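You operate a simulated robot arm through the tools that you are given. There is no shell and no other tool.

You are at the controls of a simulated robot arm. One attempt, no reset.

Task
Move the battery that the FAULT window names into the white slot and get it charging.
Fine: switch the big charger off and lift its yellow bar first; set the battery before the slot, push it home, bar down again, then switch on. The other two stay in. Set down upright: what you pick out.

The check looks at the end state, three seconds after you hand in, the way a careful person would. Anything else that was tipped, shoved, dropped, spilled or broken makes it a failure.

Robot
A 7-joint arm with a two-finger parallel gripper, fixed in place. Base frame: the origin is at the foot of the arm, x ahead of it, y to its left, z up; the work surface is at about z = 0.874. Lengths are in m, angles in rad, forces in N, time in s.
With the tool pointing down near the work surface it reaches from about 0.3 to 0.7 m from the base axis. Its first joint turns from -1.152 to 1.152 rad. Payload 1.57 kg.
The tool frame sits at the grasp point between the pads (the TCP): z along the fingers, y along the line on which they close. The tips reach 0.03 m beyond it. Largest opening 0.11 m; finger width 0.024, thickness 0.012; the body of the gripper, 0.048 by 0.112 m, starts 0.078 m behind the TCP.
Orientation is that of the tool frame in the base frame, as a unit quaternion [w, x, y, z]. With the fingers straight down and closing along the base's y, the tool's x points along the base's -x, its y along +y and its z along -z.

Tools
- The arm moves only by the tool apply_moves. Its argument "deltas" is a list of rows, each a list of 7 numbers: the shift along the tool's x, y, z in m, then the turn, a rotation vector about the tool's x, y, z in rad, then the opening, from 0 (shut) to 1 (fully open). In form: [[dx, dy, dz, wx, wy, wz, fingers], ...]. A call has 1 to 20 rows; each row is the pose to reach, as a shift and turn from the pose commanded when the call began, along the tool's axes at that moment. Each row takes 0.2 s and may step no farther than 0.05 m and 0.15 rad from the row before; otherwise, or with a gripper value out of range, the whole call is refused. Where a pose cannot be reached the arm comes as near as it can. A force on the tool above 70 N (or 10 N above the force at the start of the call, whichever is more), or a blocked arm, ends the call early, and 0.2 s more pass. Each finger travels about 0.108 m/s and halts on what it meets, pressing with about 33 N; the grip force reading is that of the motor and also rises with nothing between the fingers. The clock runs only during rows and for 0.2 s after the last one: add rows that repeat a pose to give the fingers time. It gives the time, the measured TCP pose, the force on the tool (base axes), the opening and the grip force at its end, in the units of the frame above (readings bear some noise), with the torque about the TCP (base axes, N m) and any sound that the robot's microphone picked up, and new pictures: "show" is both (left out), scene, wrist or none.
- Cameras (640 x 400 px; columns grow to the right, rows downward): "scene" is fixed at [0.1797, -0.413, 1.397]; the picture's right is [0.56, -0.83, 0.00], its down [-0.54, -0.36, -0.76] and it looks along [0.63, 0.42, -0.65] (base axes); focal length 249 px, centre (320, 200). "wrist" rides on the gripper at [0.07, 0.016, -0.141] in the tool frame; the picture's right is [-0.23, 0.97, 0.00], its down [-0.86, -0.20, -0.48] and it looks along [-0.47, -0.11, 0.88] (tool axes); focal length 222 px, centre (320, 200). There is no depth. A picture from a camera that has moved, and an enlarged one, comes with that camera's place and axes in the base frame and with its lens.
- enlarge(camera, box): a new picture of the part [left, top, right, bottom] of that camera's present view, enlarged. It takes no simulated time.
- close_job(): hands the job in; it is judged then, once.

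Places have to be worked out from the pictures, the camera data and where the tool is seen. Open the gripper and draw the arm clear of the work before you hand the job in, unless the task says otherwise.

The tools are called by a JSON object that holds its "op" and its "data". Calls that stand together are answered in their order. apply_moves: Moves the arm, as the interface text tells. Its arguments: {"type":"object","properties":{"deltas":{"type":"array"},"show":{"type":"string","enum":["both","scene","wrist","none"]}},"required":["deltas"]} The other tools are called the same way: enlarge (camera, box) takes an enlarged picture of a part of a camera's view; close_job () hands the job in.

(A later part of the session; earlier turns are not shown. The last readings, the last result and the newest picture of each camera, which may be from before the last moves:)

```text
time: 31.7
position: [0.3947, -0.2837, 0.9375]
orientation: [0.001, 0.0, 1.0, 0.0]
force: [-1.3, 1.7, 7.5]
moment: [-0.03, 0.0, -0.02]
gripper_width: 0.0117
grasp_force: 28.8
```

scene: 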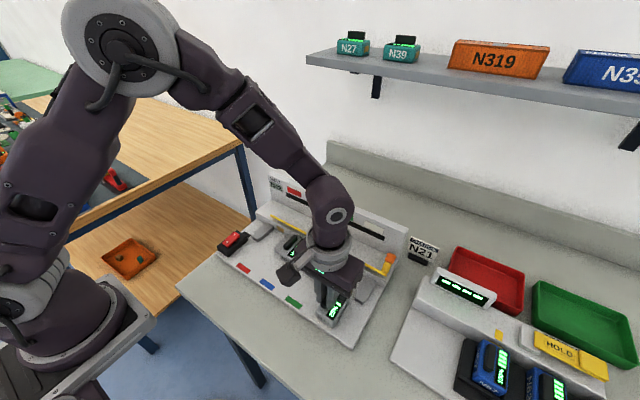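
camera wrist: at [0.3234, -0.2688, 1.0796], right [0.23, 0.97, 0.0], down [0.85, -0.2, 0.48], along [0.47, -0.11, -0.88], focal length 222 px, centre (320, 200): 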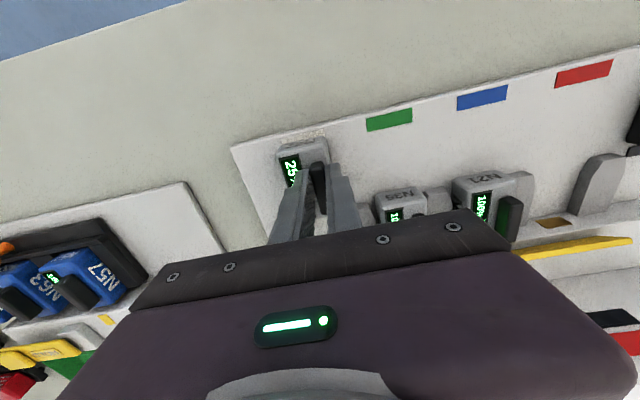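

Contact: +7.5 N. I'll ease up by half a millimetre and slide toward +x into the mouth of the slot, watching side loads.

{"op": "apply_moves", "data": {"deltas": [[0, 0, -0.0007, 0, 0, 0, 0], [-0.008, 0, -0.0007, 0, 0, 0, 0], [-0.016, 0, -0.0007, 0, 0, 0, 0], [-0.024, 0, -0.0007, 0, 0, 0, 0]], "show": "both"}}

{"op": "enlarge", "data": {"camera": "wrist", "box": [220, 100, 420, 225]}}

{"op": "enlarge", "data": {"camera": "scene", "box": [290, 220, 410, 330]}}

```text
time: 32.7
position: [0.416, -0.2831, 0.9365]
orientation: [0.001, 0.0, 1.0, 0.002]
force: [1.0, 0.6, -1.5]
moment: [0.02, 0.0, -0.02]
gripper_width: 0.0114
grasp_force: 29.3
camera wrist: at [0.3462, -0.268, 1.0766], right [0.23, 0.97, 0.0], down [0.85, -0.2, 0.48], along [0.47, -0.11, -0.88], focal length 222 px, centre (320, 200)
```

scene: 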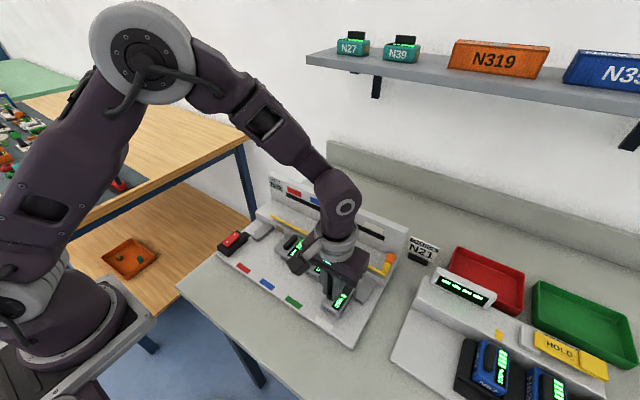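
wrist: 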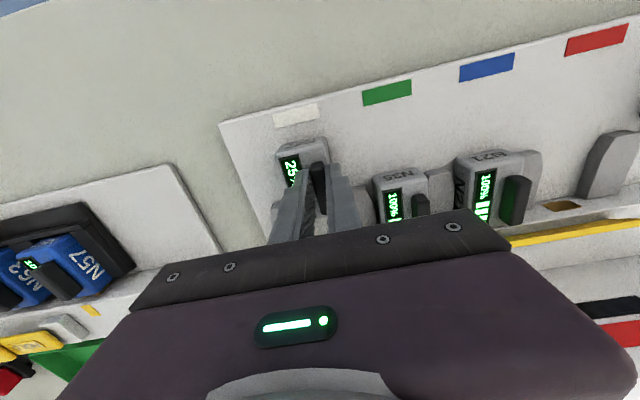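

```text
3.20 times, centred on (320, 162) of wrist
camera zoom: at [0.3462, -0.268, 1.0766], right [0.23, 0.97, 0.0], down [0.85, -0.2, 0.48], along [0.47, -0.11, -0.88], focal length 711 px, centre (320, 320)
```

zoom: 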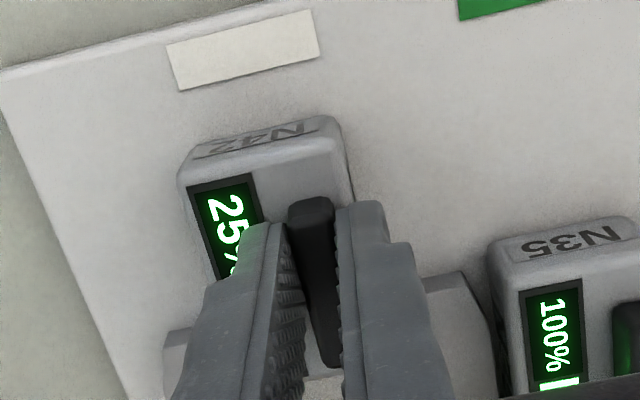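

```text
3.64 times, centred on (350, 275) of scene
camera zoom: at [0.1797, -0.413, 1.397], right [0.56, -0.83, 0.0], down [-0.54, -0.36, -0.76], along [0.63, 0.42, -0.65], focal length 907 px, centre (211, -73)
```

zoom: 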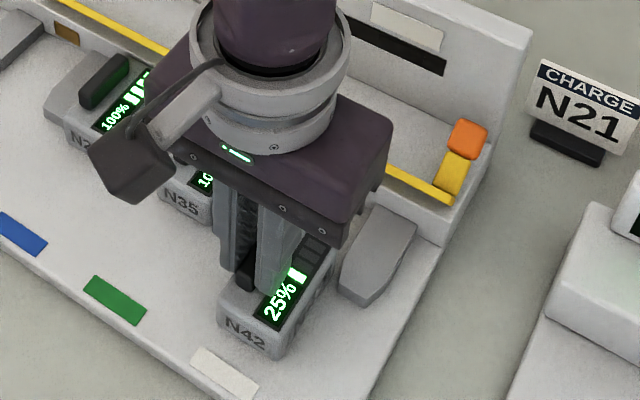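

The battery is entering between the dividers with no side load. I'll slide further in, in small steps.

{"op": "apply_moves", "data": {"deltas": [[-0.008, 0, 0, 0, 0, 0, 0], [-0.016, 0, 0, 0, 0, 0, 0], [-0.024, 0, 0, 0, 0, 0, 0], [-0.032, 0, 0, 0, 0, 0, 0], [-0.038, 0, 0, 0, 0, 0, 0]], "show": "both"}}

{"op": "enlarge", "data": {"camera": "wrist", "box": [220, 100, 420, 225]}}

{"op": "enlarge", "data": {"camera": "scene", "box": [290, 220, 410, 330]}}

```text
time: 33.9
position: [0.4551, -0.2834, 0.9374]
orientation: [0.001, 0.0, 1.0, 0.001]
force: [-0.5, -0.4, -1.8]
moment: [0.02, 0.05, 0.03]
gripper_width: 0.0115
grasp_force: 29.1
camera wrist: at [0.3842, -0.2679, 1.0771], right [0.23, 0.97, 0.0], down [0.85, -0.2, 0.48], along [0.47, -0.11, -0.88], focal length 222 px, centre (320, 200)
```

scene: 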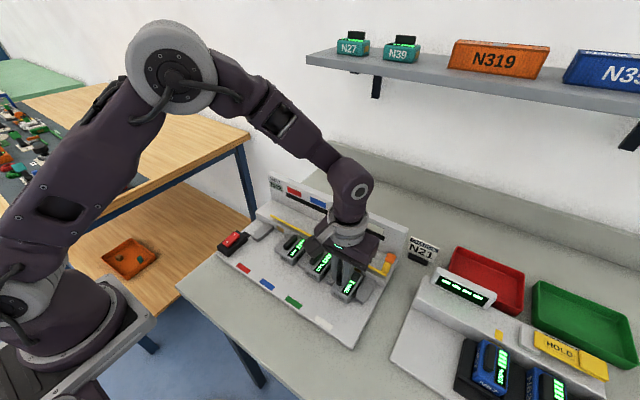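
wrist: 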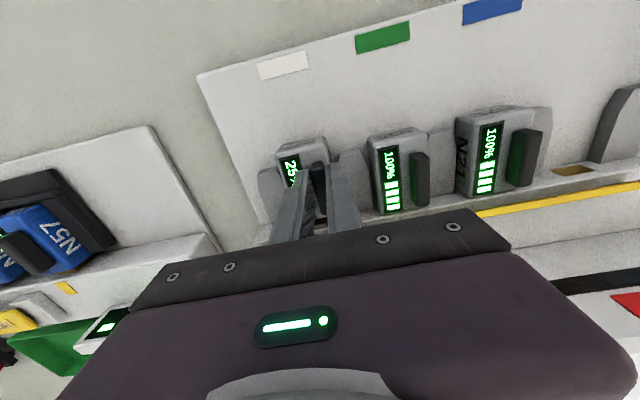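

```text
3.20 times, centred on (320, 162) of wrist
camera zoom: at [0.3842, -0.2679, 1.0771], right [0.23, 0.97, 0.0], down [0.85, -0.2, 0.48], along [0.47, -0.11, -0.88], focal length 711 px, centre (320, 320)
```

zoom: 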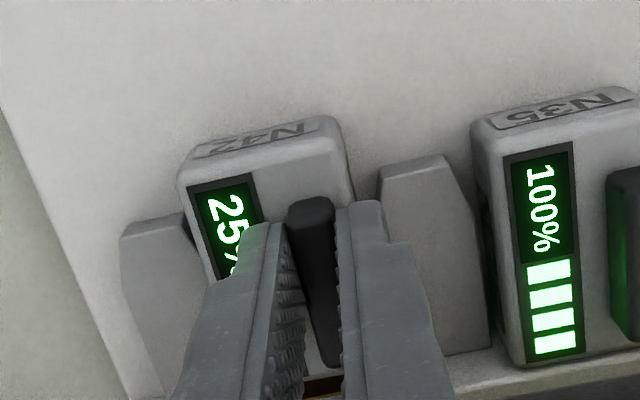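

```text
3.64 times, centred on (350, 275) of scene
camera zoom: at [0.1798, -0.413, 1.397], right [0.56, -0.83, 0.0], down [-0.54, -0.36, -0.76], along [0.63, 0.42, -0.65], focal length 907 px, centre (211, -73)
```

zoom: 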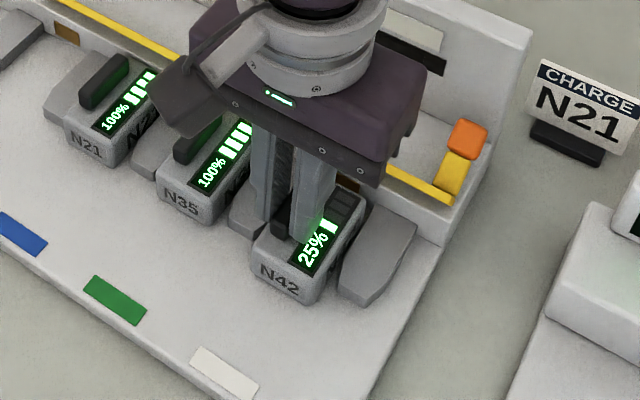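

Still no load, with roughly 11 mm to go. I'll slide the rest of the way and feel for the end stop.

{"op": "apply_moves", "data": {"deltas": [[-0.004, 0, 0, 0, 0, 0, 0], [-0.008, 0, 0, 0, 0, 0, 0], [-0.011, 0, 0, 0, 0, 0, 0], [-0.0135, 0, 0, 0, 0, 0, 0]], "show": "both"}}

{"op": "enlarge", "data": {"camera": "wrist", "box": [220, 100, 420, 225]}}

{"op": "enlarge", "data": {"camera": "scene", "box": [290, 220, 410, 330]}}

```text
time: 34.9
position: [0.4655, -0.2843, 0.9365]
orientation: [-0.002, 0.001, 1.0, 0.002]
force: [-14.1, 2.8, 4.6]
moment: [0.07, 0.21, 0.04]
gripper_width: 0.0112
grasp_force: 29.2
camera wrist: at [0.3963, -0.2675, 1.0772], right [0.23, 0.97, 0.0], down [0.86, -0.2, 0.47], along [0.46, -0.11, -0.88], focal length 222 px, centre (320, 200)
```

scene: 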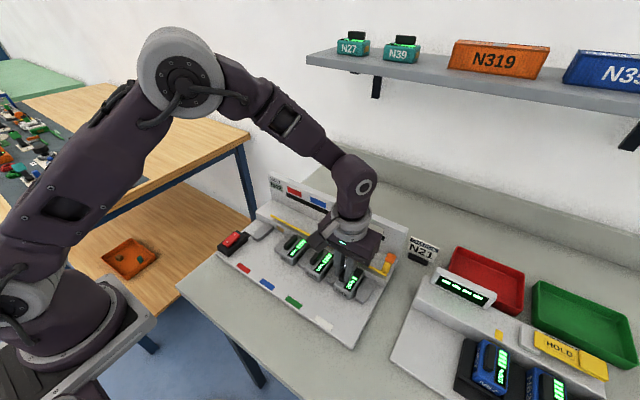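
wrist: 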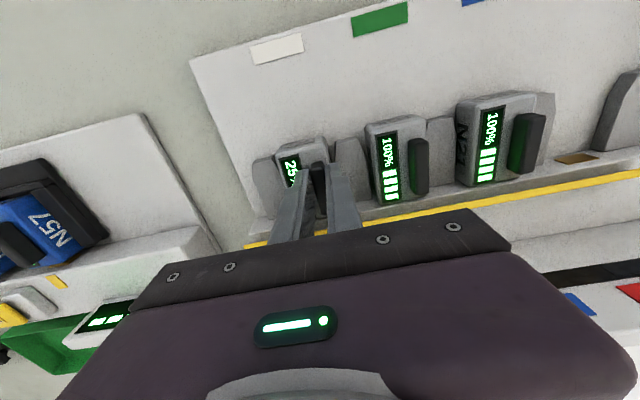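

```text
3.20 times, centred on (320, 162) of wrist
camera zoom: at [0.3963, -0.2675, 1.0772], right [0.23, 0.97, 0.0], down [0.86, -0.2, 0.47], along [0.46, -0.11, -0.88], focal length 711 px, centre (320, 320)
```

zoom: 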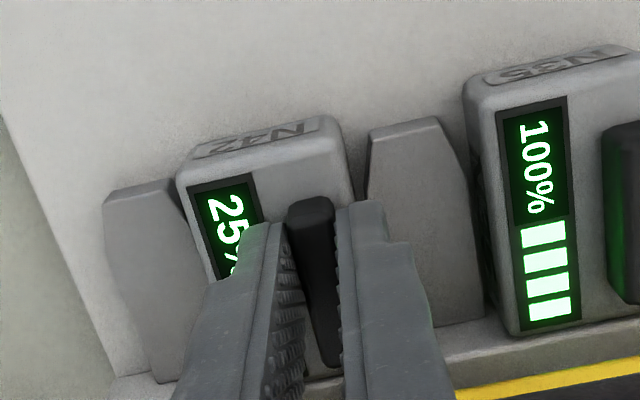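

```text
3.64 times, centred on (350, 275) of scene
camera zoom: at [0.1793, -0.4129, 1.3972], right [0.56, -0.83, 0.0], down [-0.54, -0.36, -0.76], along [0.63, 0.42, -0.65], focal length 907 px, centre (211, -73)
```

zoom: 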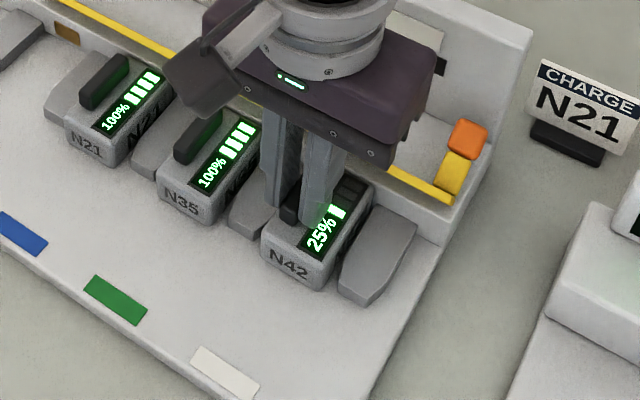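

The end stop is felt (-14 N) at TCP x≈0.4655, the same place N42 had when seated in the red slot, and the fin hasn't shifted in the pads. I'll release it and rise straight up.

{"op": "apply_moves", "data": {"deltas": [[0, 0, 0, 0, 0, 0, 0.2], [0, 0, 0, 0, 0, 0, 0.4], [0, 0, -0.03, 0, 0, 0, 0.4], [0, 0, -0.07, 0, 0, 0, 0.4], [0.02, 0, -0.1, 0, 0, 0, 0.4]], "show": "both"}}

{"op": "enlarge", "data": {"camera": "wrist", "box": [220, 80, 420, 205]}}

{"op": "enlarge", "data": {"camera": "scene", "box": [240, 210, 420, 330]}}

```text
time: 36.1
position: [0.4482, -0.2833, 1.0365]
orientation: [0.001, 0.0, 1.0, 0.003]
force: [-0.7, 1.3, -0.6]
moment: [-0.03, 0.0, -0.02]
gripper_width: 0.0439
grasp_force: 0.2
camera wrist: at [0.3766, -0.268, 1.1771], right [0.23, 0.97, 0.0], down [0.85, -0.2, 0.48], along [0.47, -0.11, -0.88], focal length 222 px, centre (320, 200)
```

scene: 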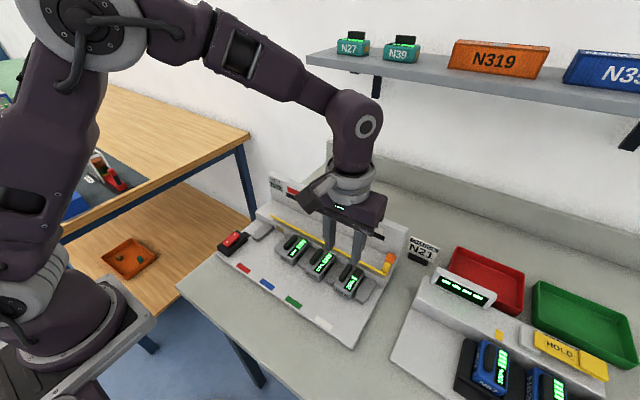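
wrist: 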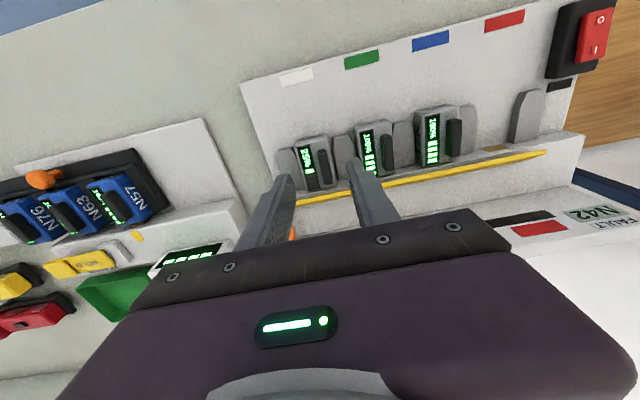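

```text
3.20 times, centred on (320, 142) of wrist
camera zoom: at [0.3766, -0.268, 1.1771], right [0.23, 0.97, 0.0], down [0.85, -0.2, 0.48], along [0.47, -0.11, -0.88], focal length 711 px, centre (320, 384)
```

zoom: 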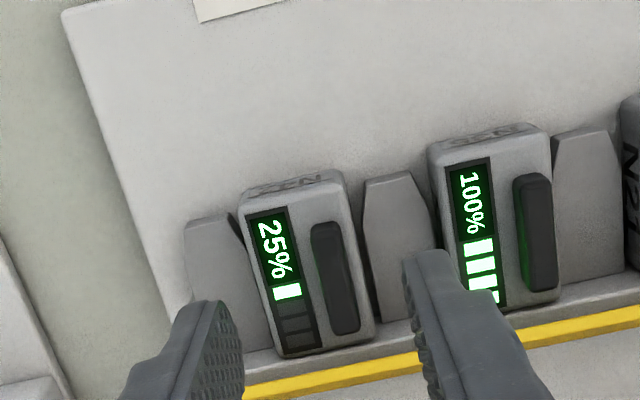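

```text
3.33 times, centred on (330, 270) of scene
camera zoom: at [0.1797, -0.413, 1.3971], right [0.56, -0.83, 0.0], down [-0.54, -0.36, -0.76], along [0.63, 0.42, -0.65], focal length 831 px, centre (287, -33)
```

zoom: 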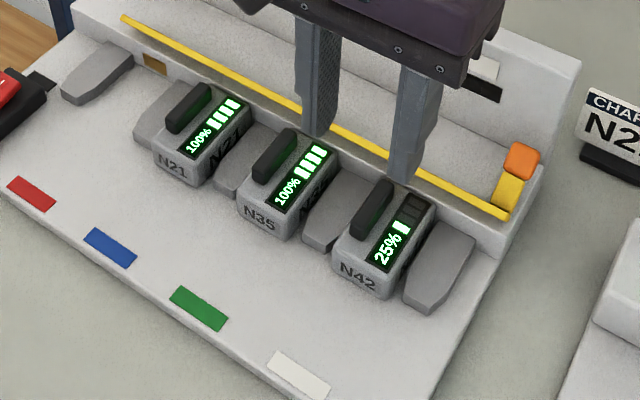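

N42 sits flush in the white slot, level with its neighbours. Next is closing the bar. I'll go over the block just behind the bar with the fingers shut, at y≈-0.255 between the fins, so I can push the bar's back face forward.

{"op": "apply_moves", "data": {"deltas": [[-0.01, 0.005, -0.03, 0, 0, 0, 0.2], [-0.04, 0.013, -0.035, 0, 0, 0, 0], [-0.07, 0.02, -0.035, 0, 0, 0, 0], [-0.0968, 0.0283, -0.035, 0, 0, 0, 0]], "show": "both"}}

{"op": "enlarge", "data": {"camera": "wrist", "box": [220, 90, 420, 215]}}

{"op": "enlarge", "data": {"camera": "scene", "box": [240, 180, 420, 300]}}

```text
time: 37.1
position: [0.5452, -0.2549, 1.0718]
orientation: [0.001, 0.001, 1.0, 0.001]
force: [-0.2, -0.7, -1.3]
moment: [-0.02, 0.0, -0.05]
gripper_width: 0.0002
grasp_force: 21.0
camera wrist: at [0.4742, -0.2393, 1.2125], right [0.23, 0.97, 0.0], down [0.85, -0.2, 0.48], along [0.47, -0.11, -0.88], focal length 222 px, centre (320, 200)
```

scene: 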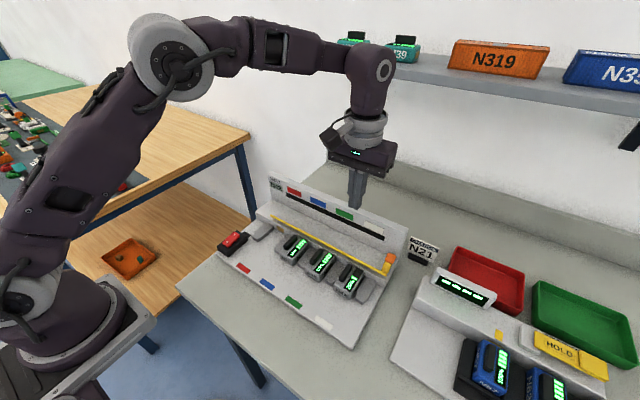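
wrist: 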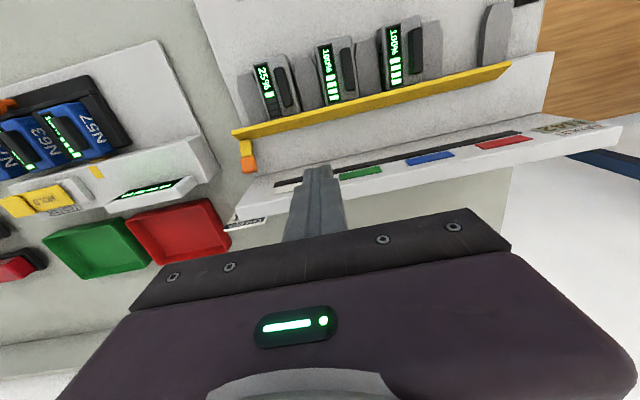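

```text
3.20 times, centred on (320, 152) of wrist
camera zoom: at [0.4742, -0.2393, 1.2125], right [0.23, 0.97, 0.0], down [0.85, -0.2, 0.48], along [0.47, -0.11, -0.88], focal length 711 px, centre (320, 352)
```

zoom: 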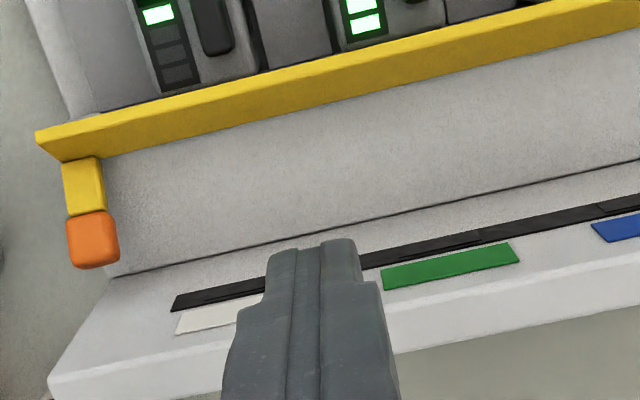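

```text
3.33 times, centred on (330, 240) of scene
camera zoom: at [0.1797, -0.413, 1.397], right [0.56, -0.83, 0.0], down [-0.54, -0.36, -0.76], along [0.63, 0.42, -0.65], focal length 831 px, centre (287, 67)
```

zoom: 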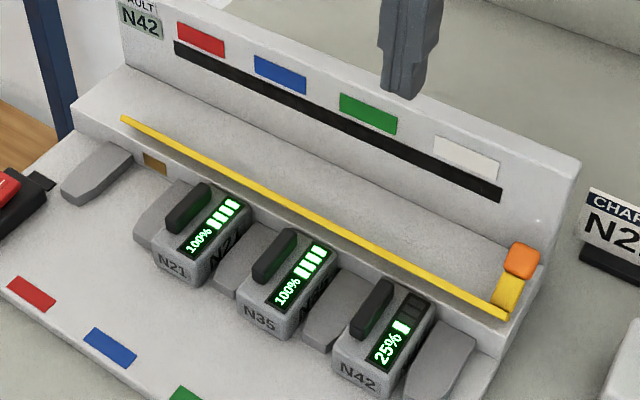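

The gap behind the bar runs from x≈0.52 to 0.576, and the fingertips at x≈0.545 fit in it. I'll descend to tips z≈0.923, just above the block top.

{"op": "apply_moves", "data": {"deltas": [[0, 0, 0.045, 0, 0, 0, 0], [0, 0, 0.09, 0, 0, 0, 0], [0, 0, 0.11, 0, 0, 0, 0], [0, 0, 0.118, 0, 0, 0, 0]], "show": "both"}}

{"op": "enlarge", "data": {"camera": "wrist", "box": [220, 90, 420, 215]}}

{"op": "enlarge", "data": {"camera": "scene", "box": [290, 190, 410, 290]}}

```text
time: 38.1
position: [0.5462, -0.2557, 0.9537]
orientation: [0.001, 0.0, 1.0, 0.002]
force: [0.8, -1.7, -0.5]
moment: [-0.04, -0.01, 0.01]
gripper_width: 0.0
grasp_force: 21.0
camera wrist: at [0.4748, -0.2394, 1.0942], right [0.23, 0.97, 0.0], down [0.85, -0.2, 0.48], along [0.47, -0.11, -0.88], focal length 222 px, centre (320, 200)
```

scene: 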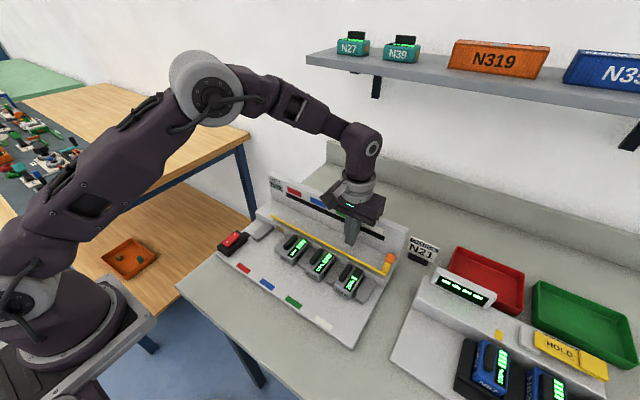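
wrist: 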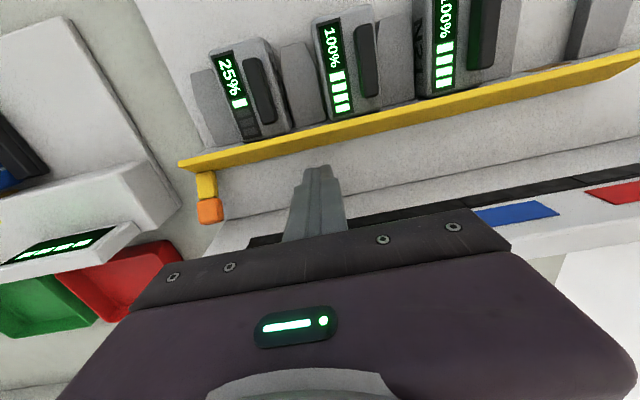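

```text
3.20 times, centred on (320, 152) of wrist
camera zoom: at [0.4748, -0.2394, 1.0942], right [0.23, 0.97, 0.0], down [0.85, -0.2, 0.48], along [0.47, -0.11, -0.88], focal length 711 px, centre (320, 352)
```

zoom: 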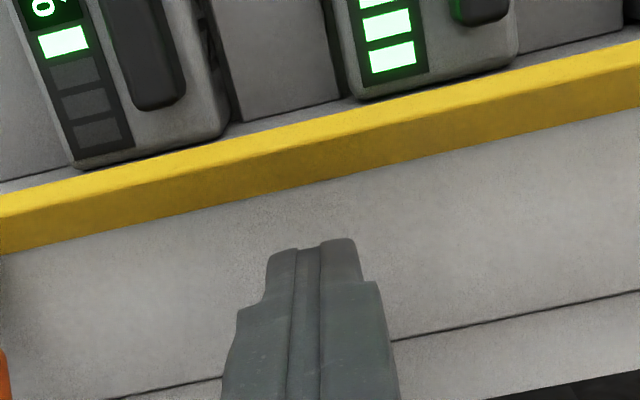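

```text
4.00 times, centred on (350, 240) of scene
camera zoom: at [0.1797, -0.413, 1.397], right [0.56, -0.83, 0.0], down [-0.54, -0.36, -0.76], along [0.63, 0.42, -0.65], focal length 997 px, centre (200, 40)
```

zoom: 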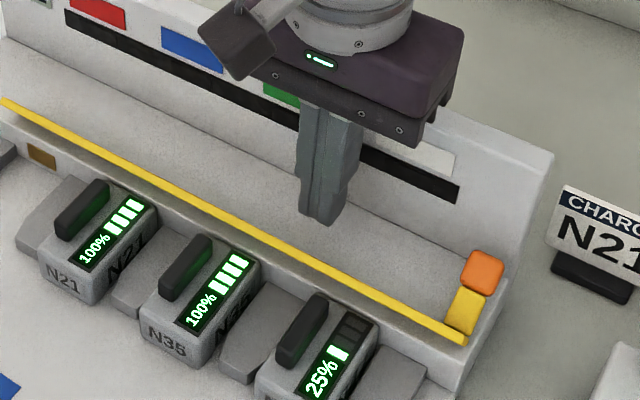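

I'll now move toward -x so the fingers push the bar's back face forward and down.

{"op": "apply_moves", "data": {"deltas": [[0.008, 0, 0, 0, 0, 0, 0], [0.015, 0, 0, 0, 0, 0, 0], [0.022, 0, 0, 0, 0, 0, 0], [0.029, 0, 0, 0, 0, 0, 0], [0.036, 0, 0, 0, 0, 0, 0], [0.041, 0, 0, 0, 0, 0, 0]], "show": "both"}}

{"op": "enlarge", "data": {"camera": "wrist", "box": [220, 90, 420, 215]}}

{"op": "enlarge", "data": {"camera": "scene", "box": [290, 190, 410, 290]}}

```text
time: 39.5
position: [0.5039, -0.2548, 0.9548]
orientation: [0.0, 0.001, 1.0, 0.001]
force: [0.0, -0.3, -0.4]
moment: [0.0, 0.0, -0.05]
gripper_width: 0.0
grasp_force: 21.4
camera wrist: at [0.4333, -0.2398, 1.0946], right [0.23, 0.97, 0.0], down [0.85, -0.2, 0.48], along [0.47, -0.11, -0.88], focal length 222 px, centre (320, 200)
```

scene: 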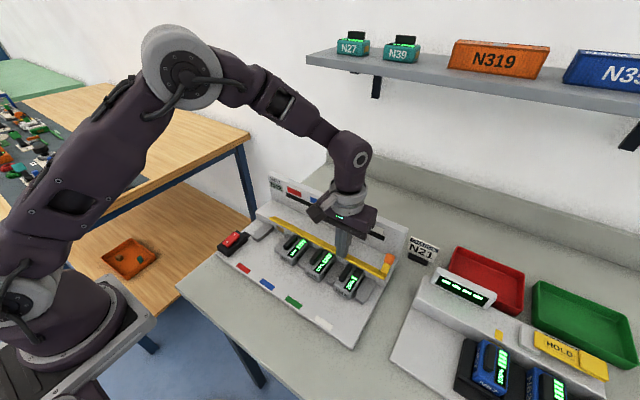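
wrist: 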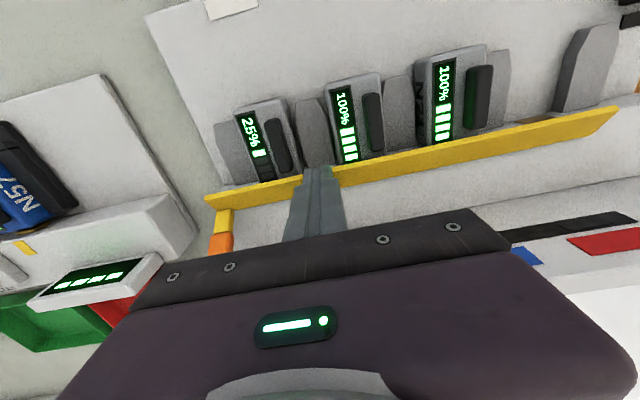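

```text
3.20 times, centred on (320, 152) of wrist
camera zoom: at [0.4333, -0.2398, 1.0946], right [0.23, 0.97, 0.0], down [0.85, -0.2, 0.48], along [0.47, -0.11, -0.88], focal length 711 px, centre (320, 352)
```

zoom: 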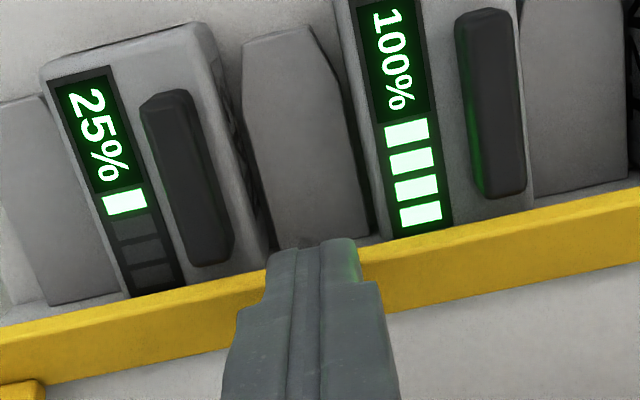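

```text
4.00 times, centred on (350, 240) of scene
camera zoom: at [0.1797, -0.413, 1.397], right [0.56, -0.83, 0.0], down [-0.54, -0.36, -0.76], along [0.63, 0.42, -0.65], focal length 997 px, centre (200, 40)
```

zoom: 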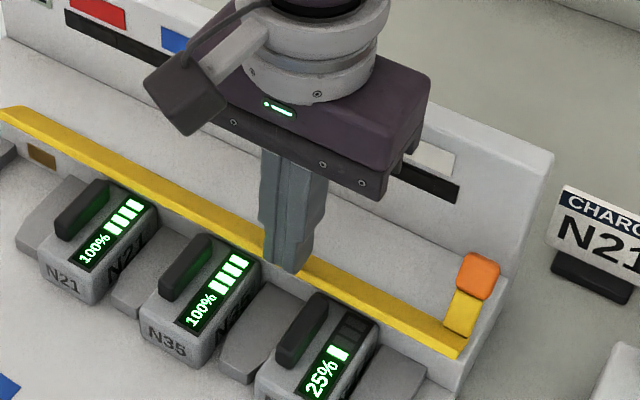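

The bar has come most of the way down, to about 35°, and the tips rest lightly on it. I'll press down gently to close it fully.

{"op": "apply_moves", "data": {"deltas": [[0, 0, 0.002, 0, 0, 0, 0], [0, 0, 0.004, 0, 0, 0, 0], [0, 0, 0.006, 0, 0, 0, 0], [0, 0, 0.008, 0, 0, 0, 0]], "show": "both"}}

{"op": "enlarge", "data": {"camera": "wrist", "box": [220, 90, 420, 215]}}

{"op": "enlarge", "data": {"camera": "scene", "box": [290, 190, 410, 290]}}

```text
time: 40.5
position: [0.5038, -0.2549, 0.9457]
orientation: [0.001, 0.0, 1.0, 0.0]
force: [-0.2, 0.0, 1.2]
moment: [0.02, 0.01, -0.01]
gripper_width: 0.0
grasp_force: 21.1
camera wrist: at [0.4336, -0.2399, 1.0865], right [0.23, 0.97, 0.0], down [0.85, -0.2, 0.48], along [0.47, -0.11, -0.88], focal length 222 px, centre (320, 200)
```

scene: 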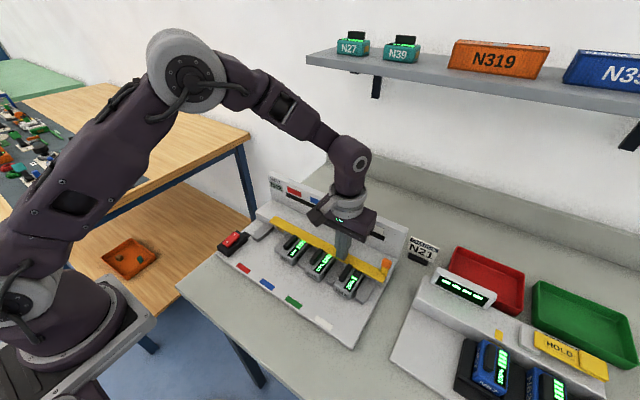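
wrist: 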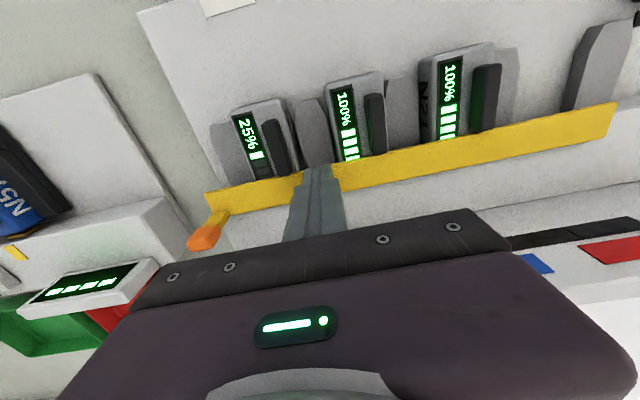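

```text
3.20 times, centred on (320, 152) of wrist
camera zoom: at [0.4336, -0.2399, 1.0865], right [0.23, 0.97, 0.0], down [0.85, -0.2, 0.48], along [0.47, -0.11, -0.88], focal length 711 px, centre (320, 352)
```

zoom: 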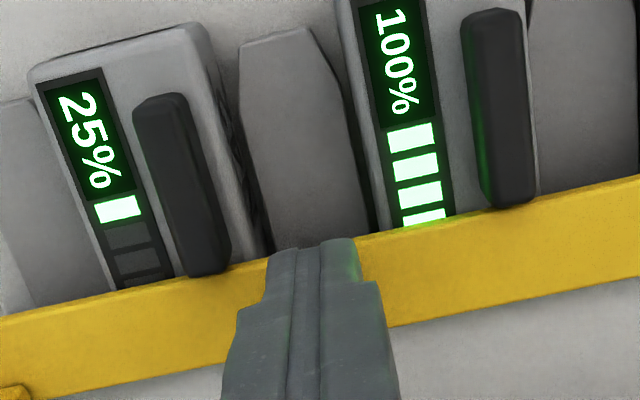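

```text
4.00 times, centred on (350, 240) of scene
camera zoom: at [0.1797, -0.413, 1.397], right [0.56, -0.83, 0.0], down [-0.54, -0.36, -0.76], along [0.63, 0.42, -0.65], focal length 997 px, centre (200, 40)
```

zoom: 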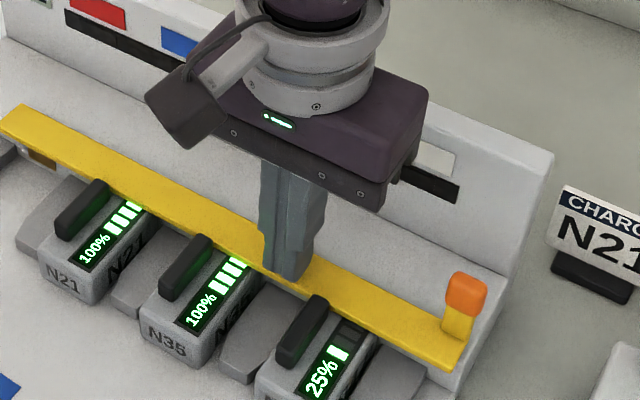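

The bar is nearly flat. I'll press a few more millimetres, in 1 mm steps, until it is firmly down.

{"op": "apply_moves", "data": {"deltas": [[0, 0, 0.001, 0, 0, 0, 0], [0, 0, 0.002, 0, 0, 0, 0], [0, 0, 0.003, 0, 0, 0, 0], [0, 0, 0.003, 0, 0, 0, 0]], "show": "scene"}}

{"op": "enlarge", "data": {"camera": "scene", "box": [290, 190, 410, 290]}}

```text
time: 41.5
position: [0.5052, -0.2542, 0.9437]
orientation: [0.001, 0.0, 1.0, 0.001]
force: [1.0, 0.5, -0.4]
moment: [0.01, -0.01, -0.02]
gripper_width: 0.0
grasp_force: 21.1
```

scene: 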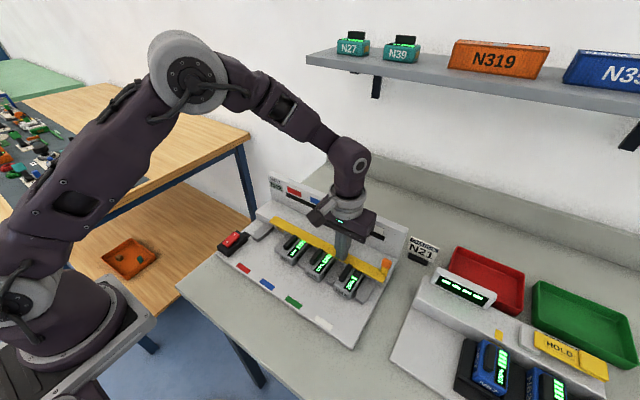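

```text
4.00 times, centred on (350, 240) of scene
camera zoom: at [0.1797, -0.413, 1.397], right [0.56, -0.83, 0.0], down [-0.54, -0.36, -0.76], along [0.63, 0.42, -0.65], focal length 997 px, centre (200, 40)
```

zoom: 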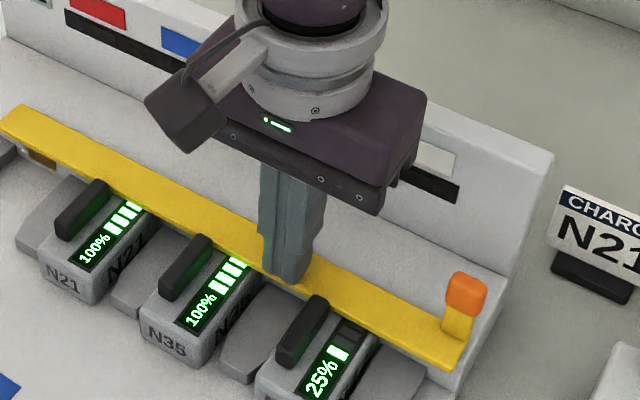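

{"op": "apply_moves", "data": {"deltas": [[0, 0, 0.001, 0, 0, 0, 0], [0, 0, 0.002, 0, 0, 0, 0], [0, 0, 0.003, 0, 0, 0, 0], [0, 0, 0.004, 0, 0, 0, 0], [0, 0, 0.004, 0, 0, 0, 0]], "show": "scene"}}

{"op": "enlarge", "data": {"camera": "scene", "box": [290, 190, 410, 290]}}

```text
time: 42.7
position: [0.5047, -0.2561, 0.9414]
orientation: [0.002, 0.001, 1.0, -0.001]
force: [-15.4, 12.4, 62.2]
moment: [0.4, -0.11, -0.01]
gripper_width: 0.0
grasp_force: 21.8
```

scene: 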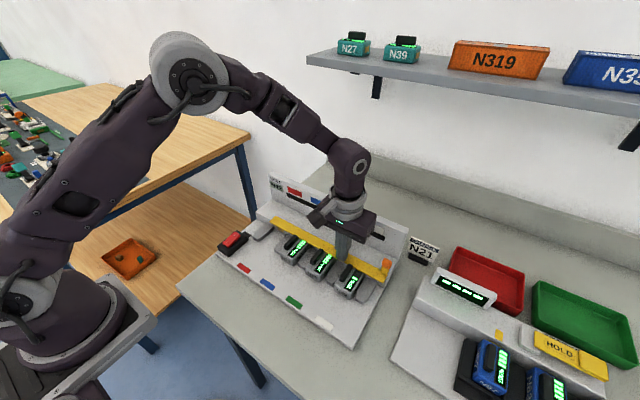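

```text
4.00 times, centred on (350, 240) of scene
camera zoom: at [0.1783, -0.4122, 1.3975], right [0.56, -0.83, 0.0], down [-0.54, -0.36, -0.76], along [0.63, 0.42, -0.65], focal length 997 px, centre (200, 40)
```

zoom: 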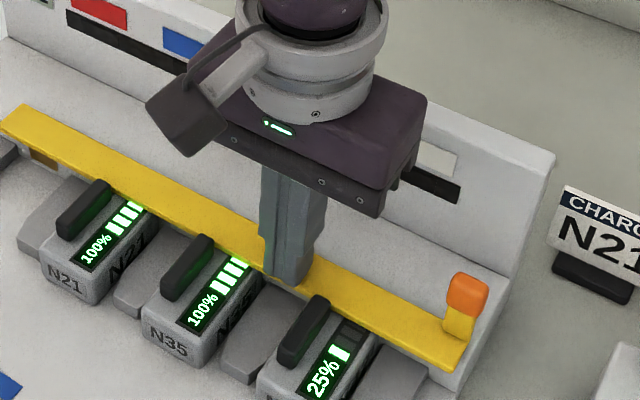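

62 N of reaction: the bar is fully down. I'll lift off straight up now and check it.

{"op": "apply_moves", "data": {"deltas": [[0, 0, -0.006, 0, 0, 0, 0], [0, 0, -0.03, 0, 0, 0, 0], [0, 0, -0.07, 0, 0, 0, 0], [0.01, 0.02, -0.11, 0, 0, 0, 0]], "show": "both"}}

{"op": "enlarge", "data": {"camera": "scene", "box": [230, 190, 420, 310]}}

{"op": "enlarge", "data": {"camera": "wrist", "box": [200, 60, 440, 210]}}

```text
time: 43.7
position: [0.4953, -0.234, 1.0491]
orientation: [0.001, 0.0, 1.0, 0.002]
force: [0.3, -0.2, -0.7]
moment: [0.0, 0.0, 0.03]
gripper_width: 0.0
grasp_force: 21.5
camera wrist: at [0.4244, -0.2189, 1.189], right [0.23, 0.97, 0.0], down [0.85, -0.2, 0.48], along [0.47, -0.11, -0.88], focal length 222 px, centre (320, 200)
```

scene: 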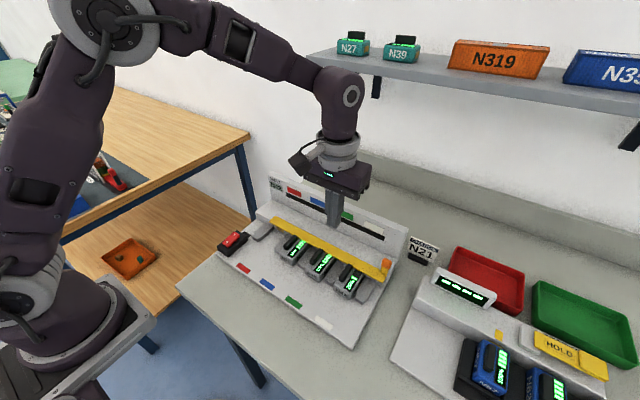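
wrist: 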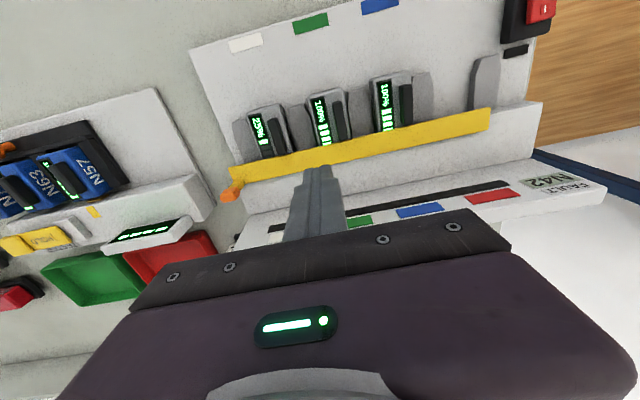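

```text
3.33 times, centred on (325, 250) of scene
camera zoom: at [0.1797, -0.413, 1.3971], right [0.56, -0.83, 0.0], down [-0.54, -0.36, -0.76], along [0.63, 0.42, -0.65], focal length 831 px, centre (303, 33)
```

zoom: 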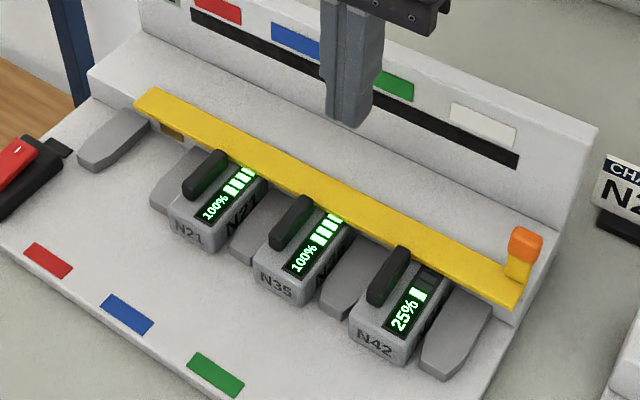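

```text
2.67 times, centred on (320, 135) of wrist
camera zoom: at [0.4244, -0.2189, 1.189], right [0.23, 0.97, 0.0], down [0.85, -0.2, 0.48], along [0.47, -0.11, -0.88], focal length 592 px, centre (320, 373)
```

zoom: 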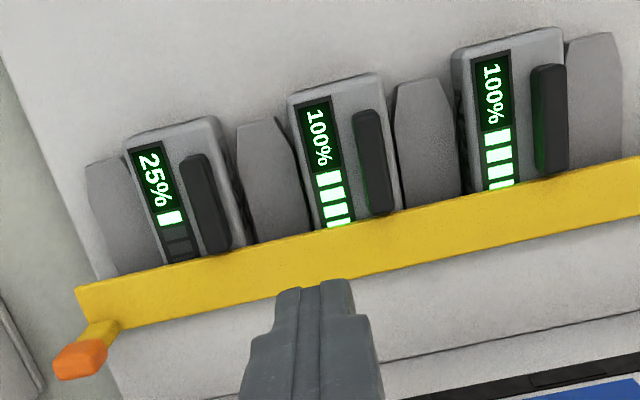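

The bar lies flat again, with its knob at the same pixel as at the start, and N42 lines up with the others. Now the switch: I'll move above the rocker's "I" end at about (0.419, 0.015).

{"op": "apply_moves", "data": {"deltas": [[0.012, 0.04, -0.01, 0, 0, 0, 0], [0.025, 0.082, -0.012, 0, 0, 0, 0], [0.038, 0.125, -0.012, 0, 0, 0, 0], [0.051, 0.167, -0.012, 0, 0, 0, 0], [0.064, 0.209, -0.012, 0, 0, 0, 0], [0.0758, 0.2495, -0.012, 0, 0, 0, 0]], "show": "both"}}

{"op": "enlarge", "data": {"camera": "wrist", "box": [260, 80, 400, 190]}}

{"op": "enlarge", "data": {"camera": "scene", "box": [230, 200, 420, 320]}}

```text
time: 45.1
position: [0.4208, 0.0127, 1.0607]
orientation: [0.001, 0.0, 1.0, 0.002]
force: [0.1, -0.4, 0.5]
moment: [-0.03, -0.04, -0.01]
gripper_width: 0.0001
grasp_force: 21.1
camera wrist: at [0.3495, 0.0295, 1.2014], right [0.23, 0.97, 0.0], down [0.85, -0.2, 0.48], along [0.47, -0.11, -0.88], focal length 222 px, centre (320, 200)
```

scene: 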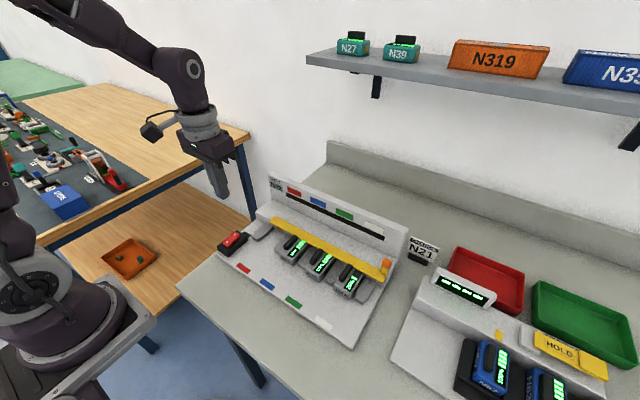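
wrist: 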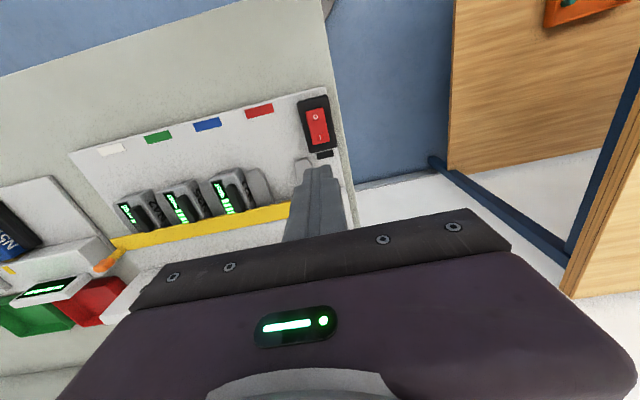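

```text
3.64 times, centred on (330, 135) of wrist
camera zoom: at [0.3495, 0.0295, 1.2014], right [0.23, 0.97, 0.0], down [0.85, -0.2, 0.48], along [0.47, -0.11, -0.88], focal length 808 px, centre (284, 436)
```

zoom: 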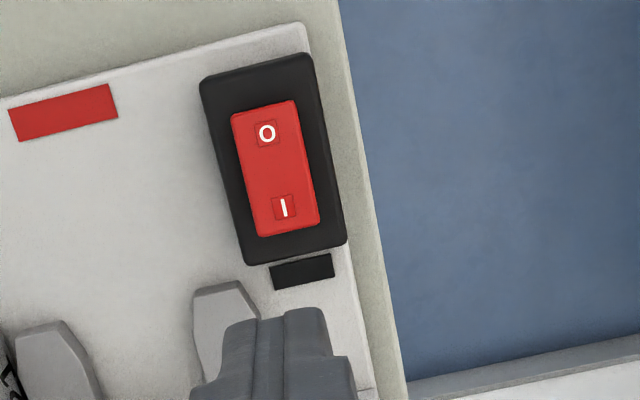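

```text
3.33 times, centred on (325, 260) of scene
camera zoom: at [0.1797, -0.413, 1.3971], right [0.56, -0.83, 0.0], down [-0.54, -0.36, -0.76], along [0.63, 0.42, -0.65], focal length 831 px, centre (303, 0)
```

zoom: 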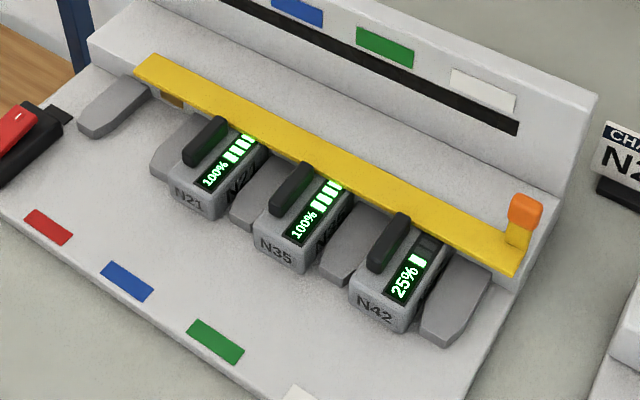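

The "I" end spans x≈0.404–0.426 at y≈0.014. I'll shift 2 mm back and descend to just above it.

{"op": "apply_moves", "data": {"deltas": [[0.002, 0.001, 0.045, 0, 0, 0, 0], [0.002, 0.001, 0.09, 0, 0, 0, 0], [0.002, 0.001, 0.115, 0, 0, 0, 0], [0.002, 0.001, 0.121, 0, 0, 0, 0]], "show": "scene"}}

{"op": "enlarge", "data": {"camera": "scene", "box": [190, 200, 280, 270]}}

```text
time: 46.1
position: [0.4183, 0.0145, 0.9401]
orientation: [0.0, 0.0, 1.0, 0.0]
force: [-0.8, 1.0, -0.3]
moment: [0.01, 0.03, 0.01]
gripper_width: 0.0
grasp_force: 21.6
```

scene: 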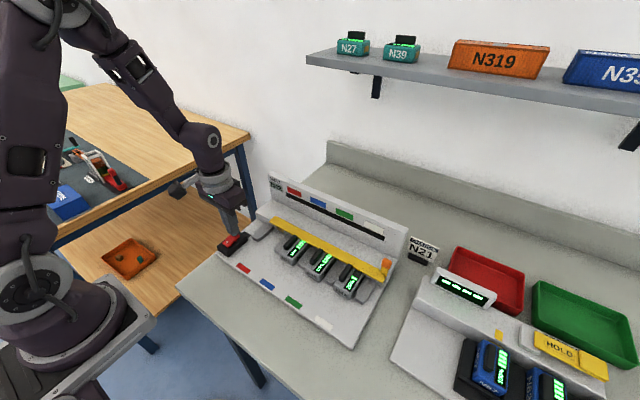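

```text
5.71 times, centred on (235, 235) of scene
camera zoom: at [0.1797, -0.413, 1.397], right [0.56, -0.83, 0.0], down [-0.54, -0.36, -0.76], along [0.63, 0.42, -0.65], focal length 1425 px, centre (806, 0)
```

zoom: 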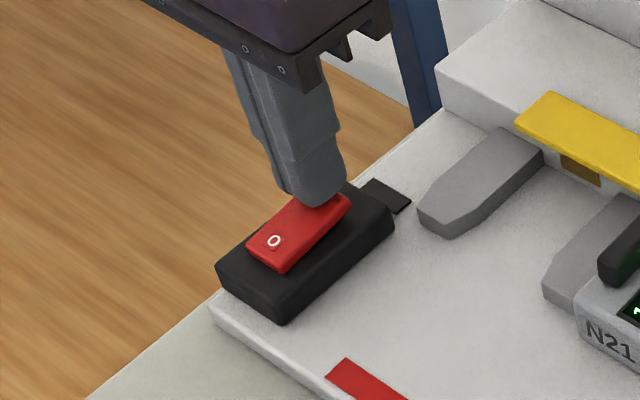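

The tips are over the "I" end. I'll press down in small steps.

{"op": "apply_moves", "data": {"deltas": [[0, 0, 0.003, 0, 0, 0, 0], [0, 0, 0.006, 0, 0, 0, 0], [0, 0, 0.008, 0, 0, 0, 0], [0, 0, 0.01, 0, 0, 0, 0]], "show": "scene"}}

{"op": "enlarge", "data": {"camera": "scene", "box": [200, 170, 420, 310]}}

```text
time: 47.1
position: [0.4186, 0.0162, 0.9315]
orientation: [0.003, -0.001, 1.0, 0.002]
force: [-3.7, 2.4, 63.0]
moment: [-0.01, 0.86, -0.24]
gripper_width: 0.0002
grasp_force: 20.9
```

scene: 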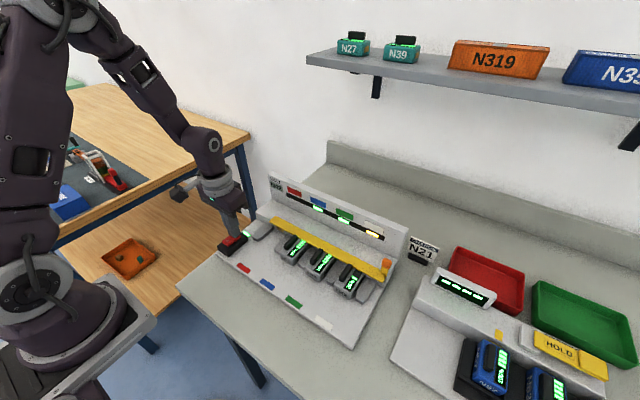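

```text
2.86 times, centred on (310, 240) of scene
camera zoom: at [0.1788, -0.413, 1.3972], right [0.56, -0.83, 0.0], down [-0.54, -0.36, -0.76], along [0.63, 0.42, -0.65], focal length 712 px, centre (349, 86)
```

zoom: 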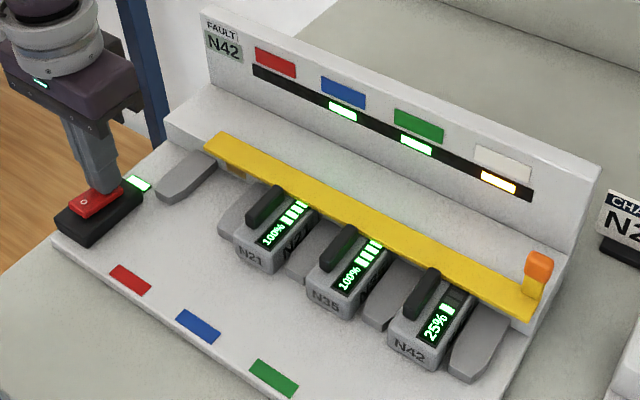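

Power is on: the blue and green lamps are green and the white slot's lamp is amber, so it is charging. I'll lift straight off the switch and draw the arm clear, opening the gripper.

{"op": "apply_moves", "data": {"deltas": [[0, 0, -0.01, 0, 0, 0, 0], [0, 0, -0.05, 0, 0, 0, 0], [0, 0, -0.1, 0, 0, 0, 0.3], [0.02, -0.02, -0.145, 0, 0, 0, 0.7], [0.04, -0.04, -0.185, 0, 0, 0, 1.0], [0.05, -0.06, -0.225, 0, 0, 0, 1.0]], "show": "both"}}

{"op": "enlarge", "data": {"camera": "scene", "box": [200, 170, 420, 310]}}

{"op": "enlarge", "data": {"camera": "wrist", "box": [180, 60, 440, 220]}}

```text
refused: row 4 steps farther than a row can; nothing moved
```

```text
2.86 times, centred on (310, 240) of scene
camera zoom: at [0.1788, -0.413, 1.3972], right [0.56, -0.83, 0.0], down [-0.54, -0.36, -0.76], along [0.63, 0.42, -0.65], focal length 712 px, centre (349, 86)
```

zoom: 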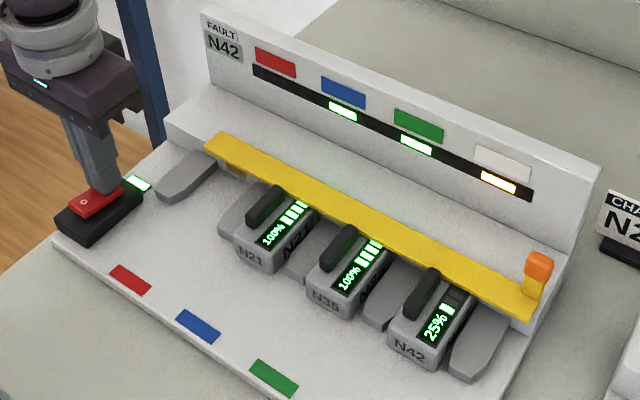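

```text
2.46 times, centred on (310, 140) of wrist
camera zoom: at [0.3467, 0.0312, 1.0718], right [0.23, 0.97, 0.0], down [0.85, -0.2, 0.48], along [0.47, -0.11, -0.88], focal length 547 px, centre (345, 348)
```

zoom: 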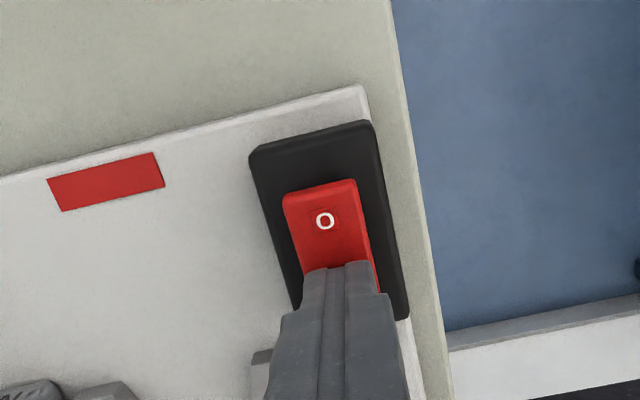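

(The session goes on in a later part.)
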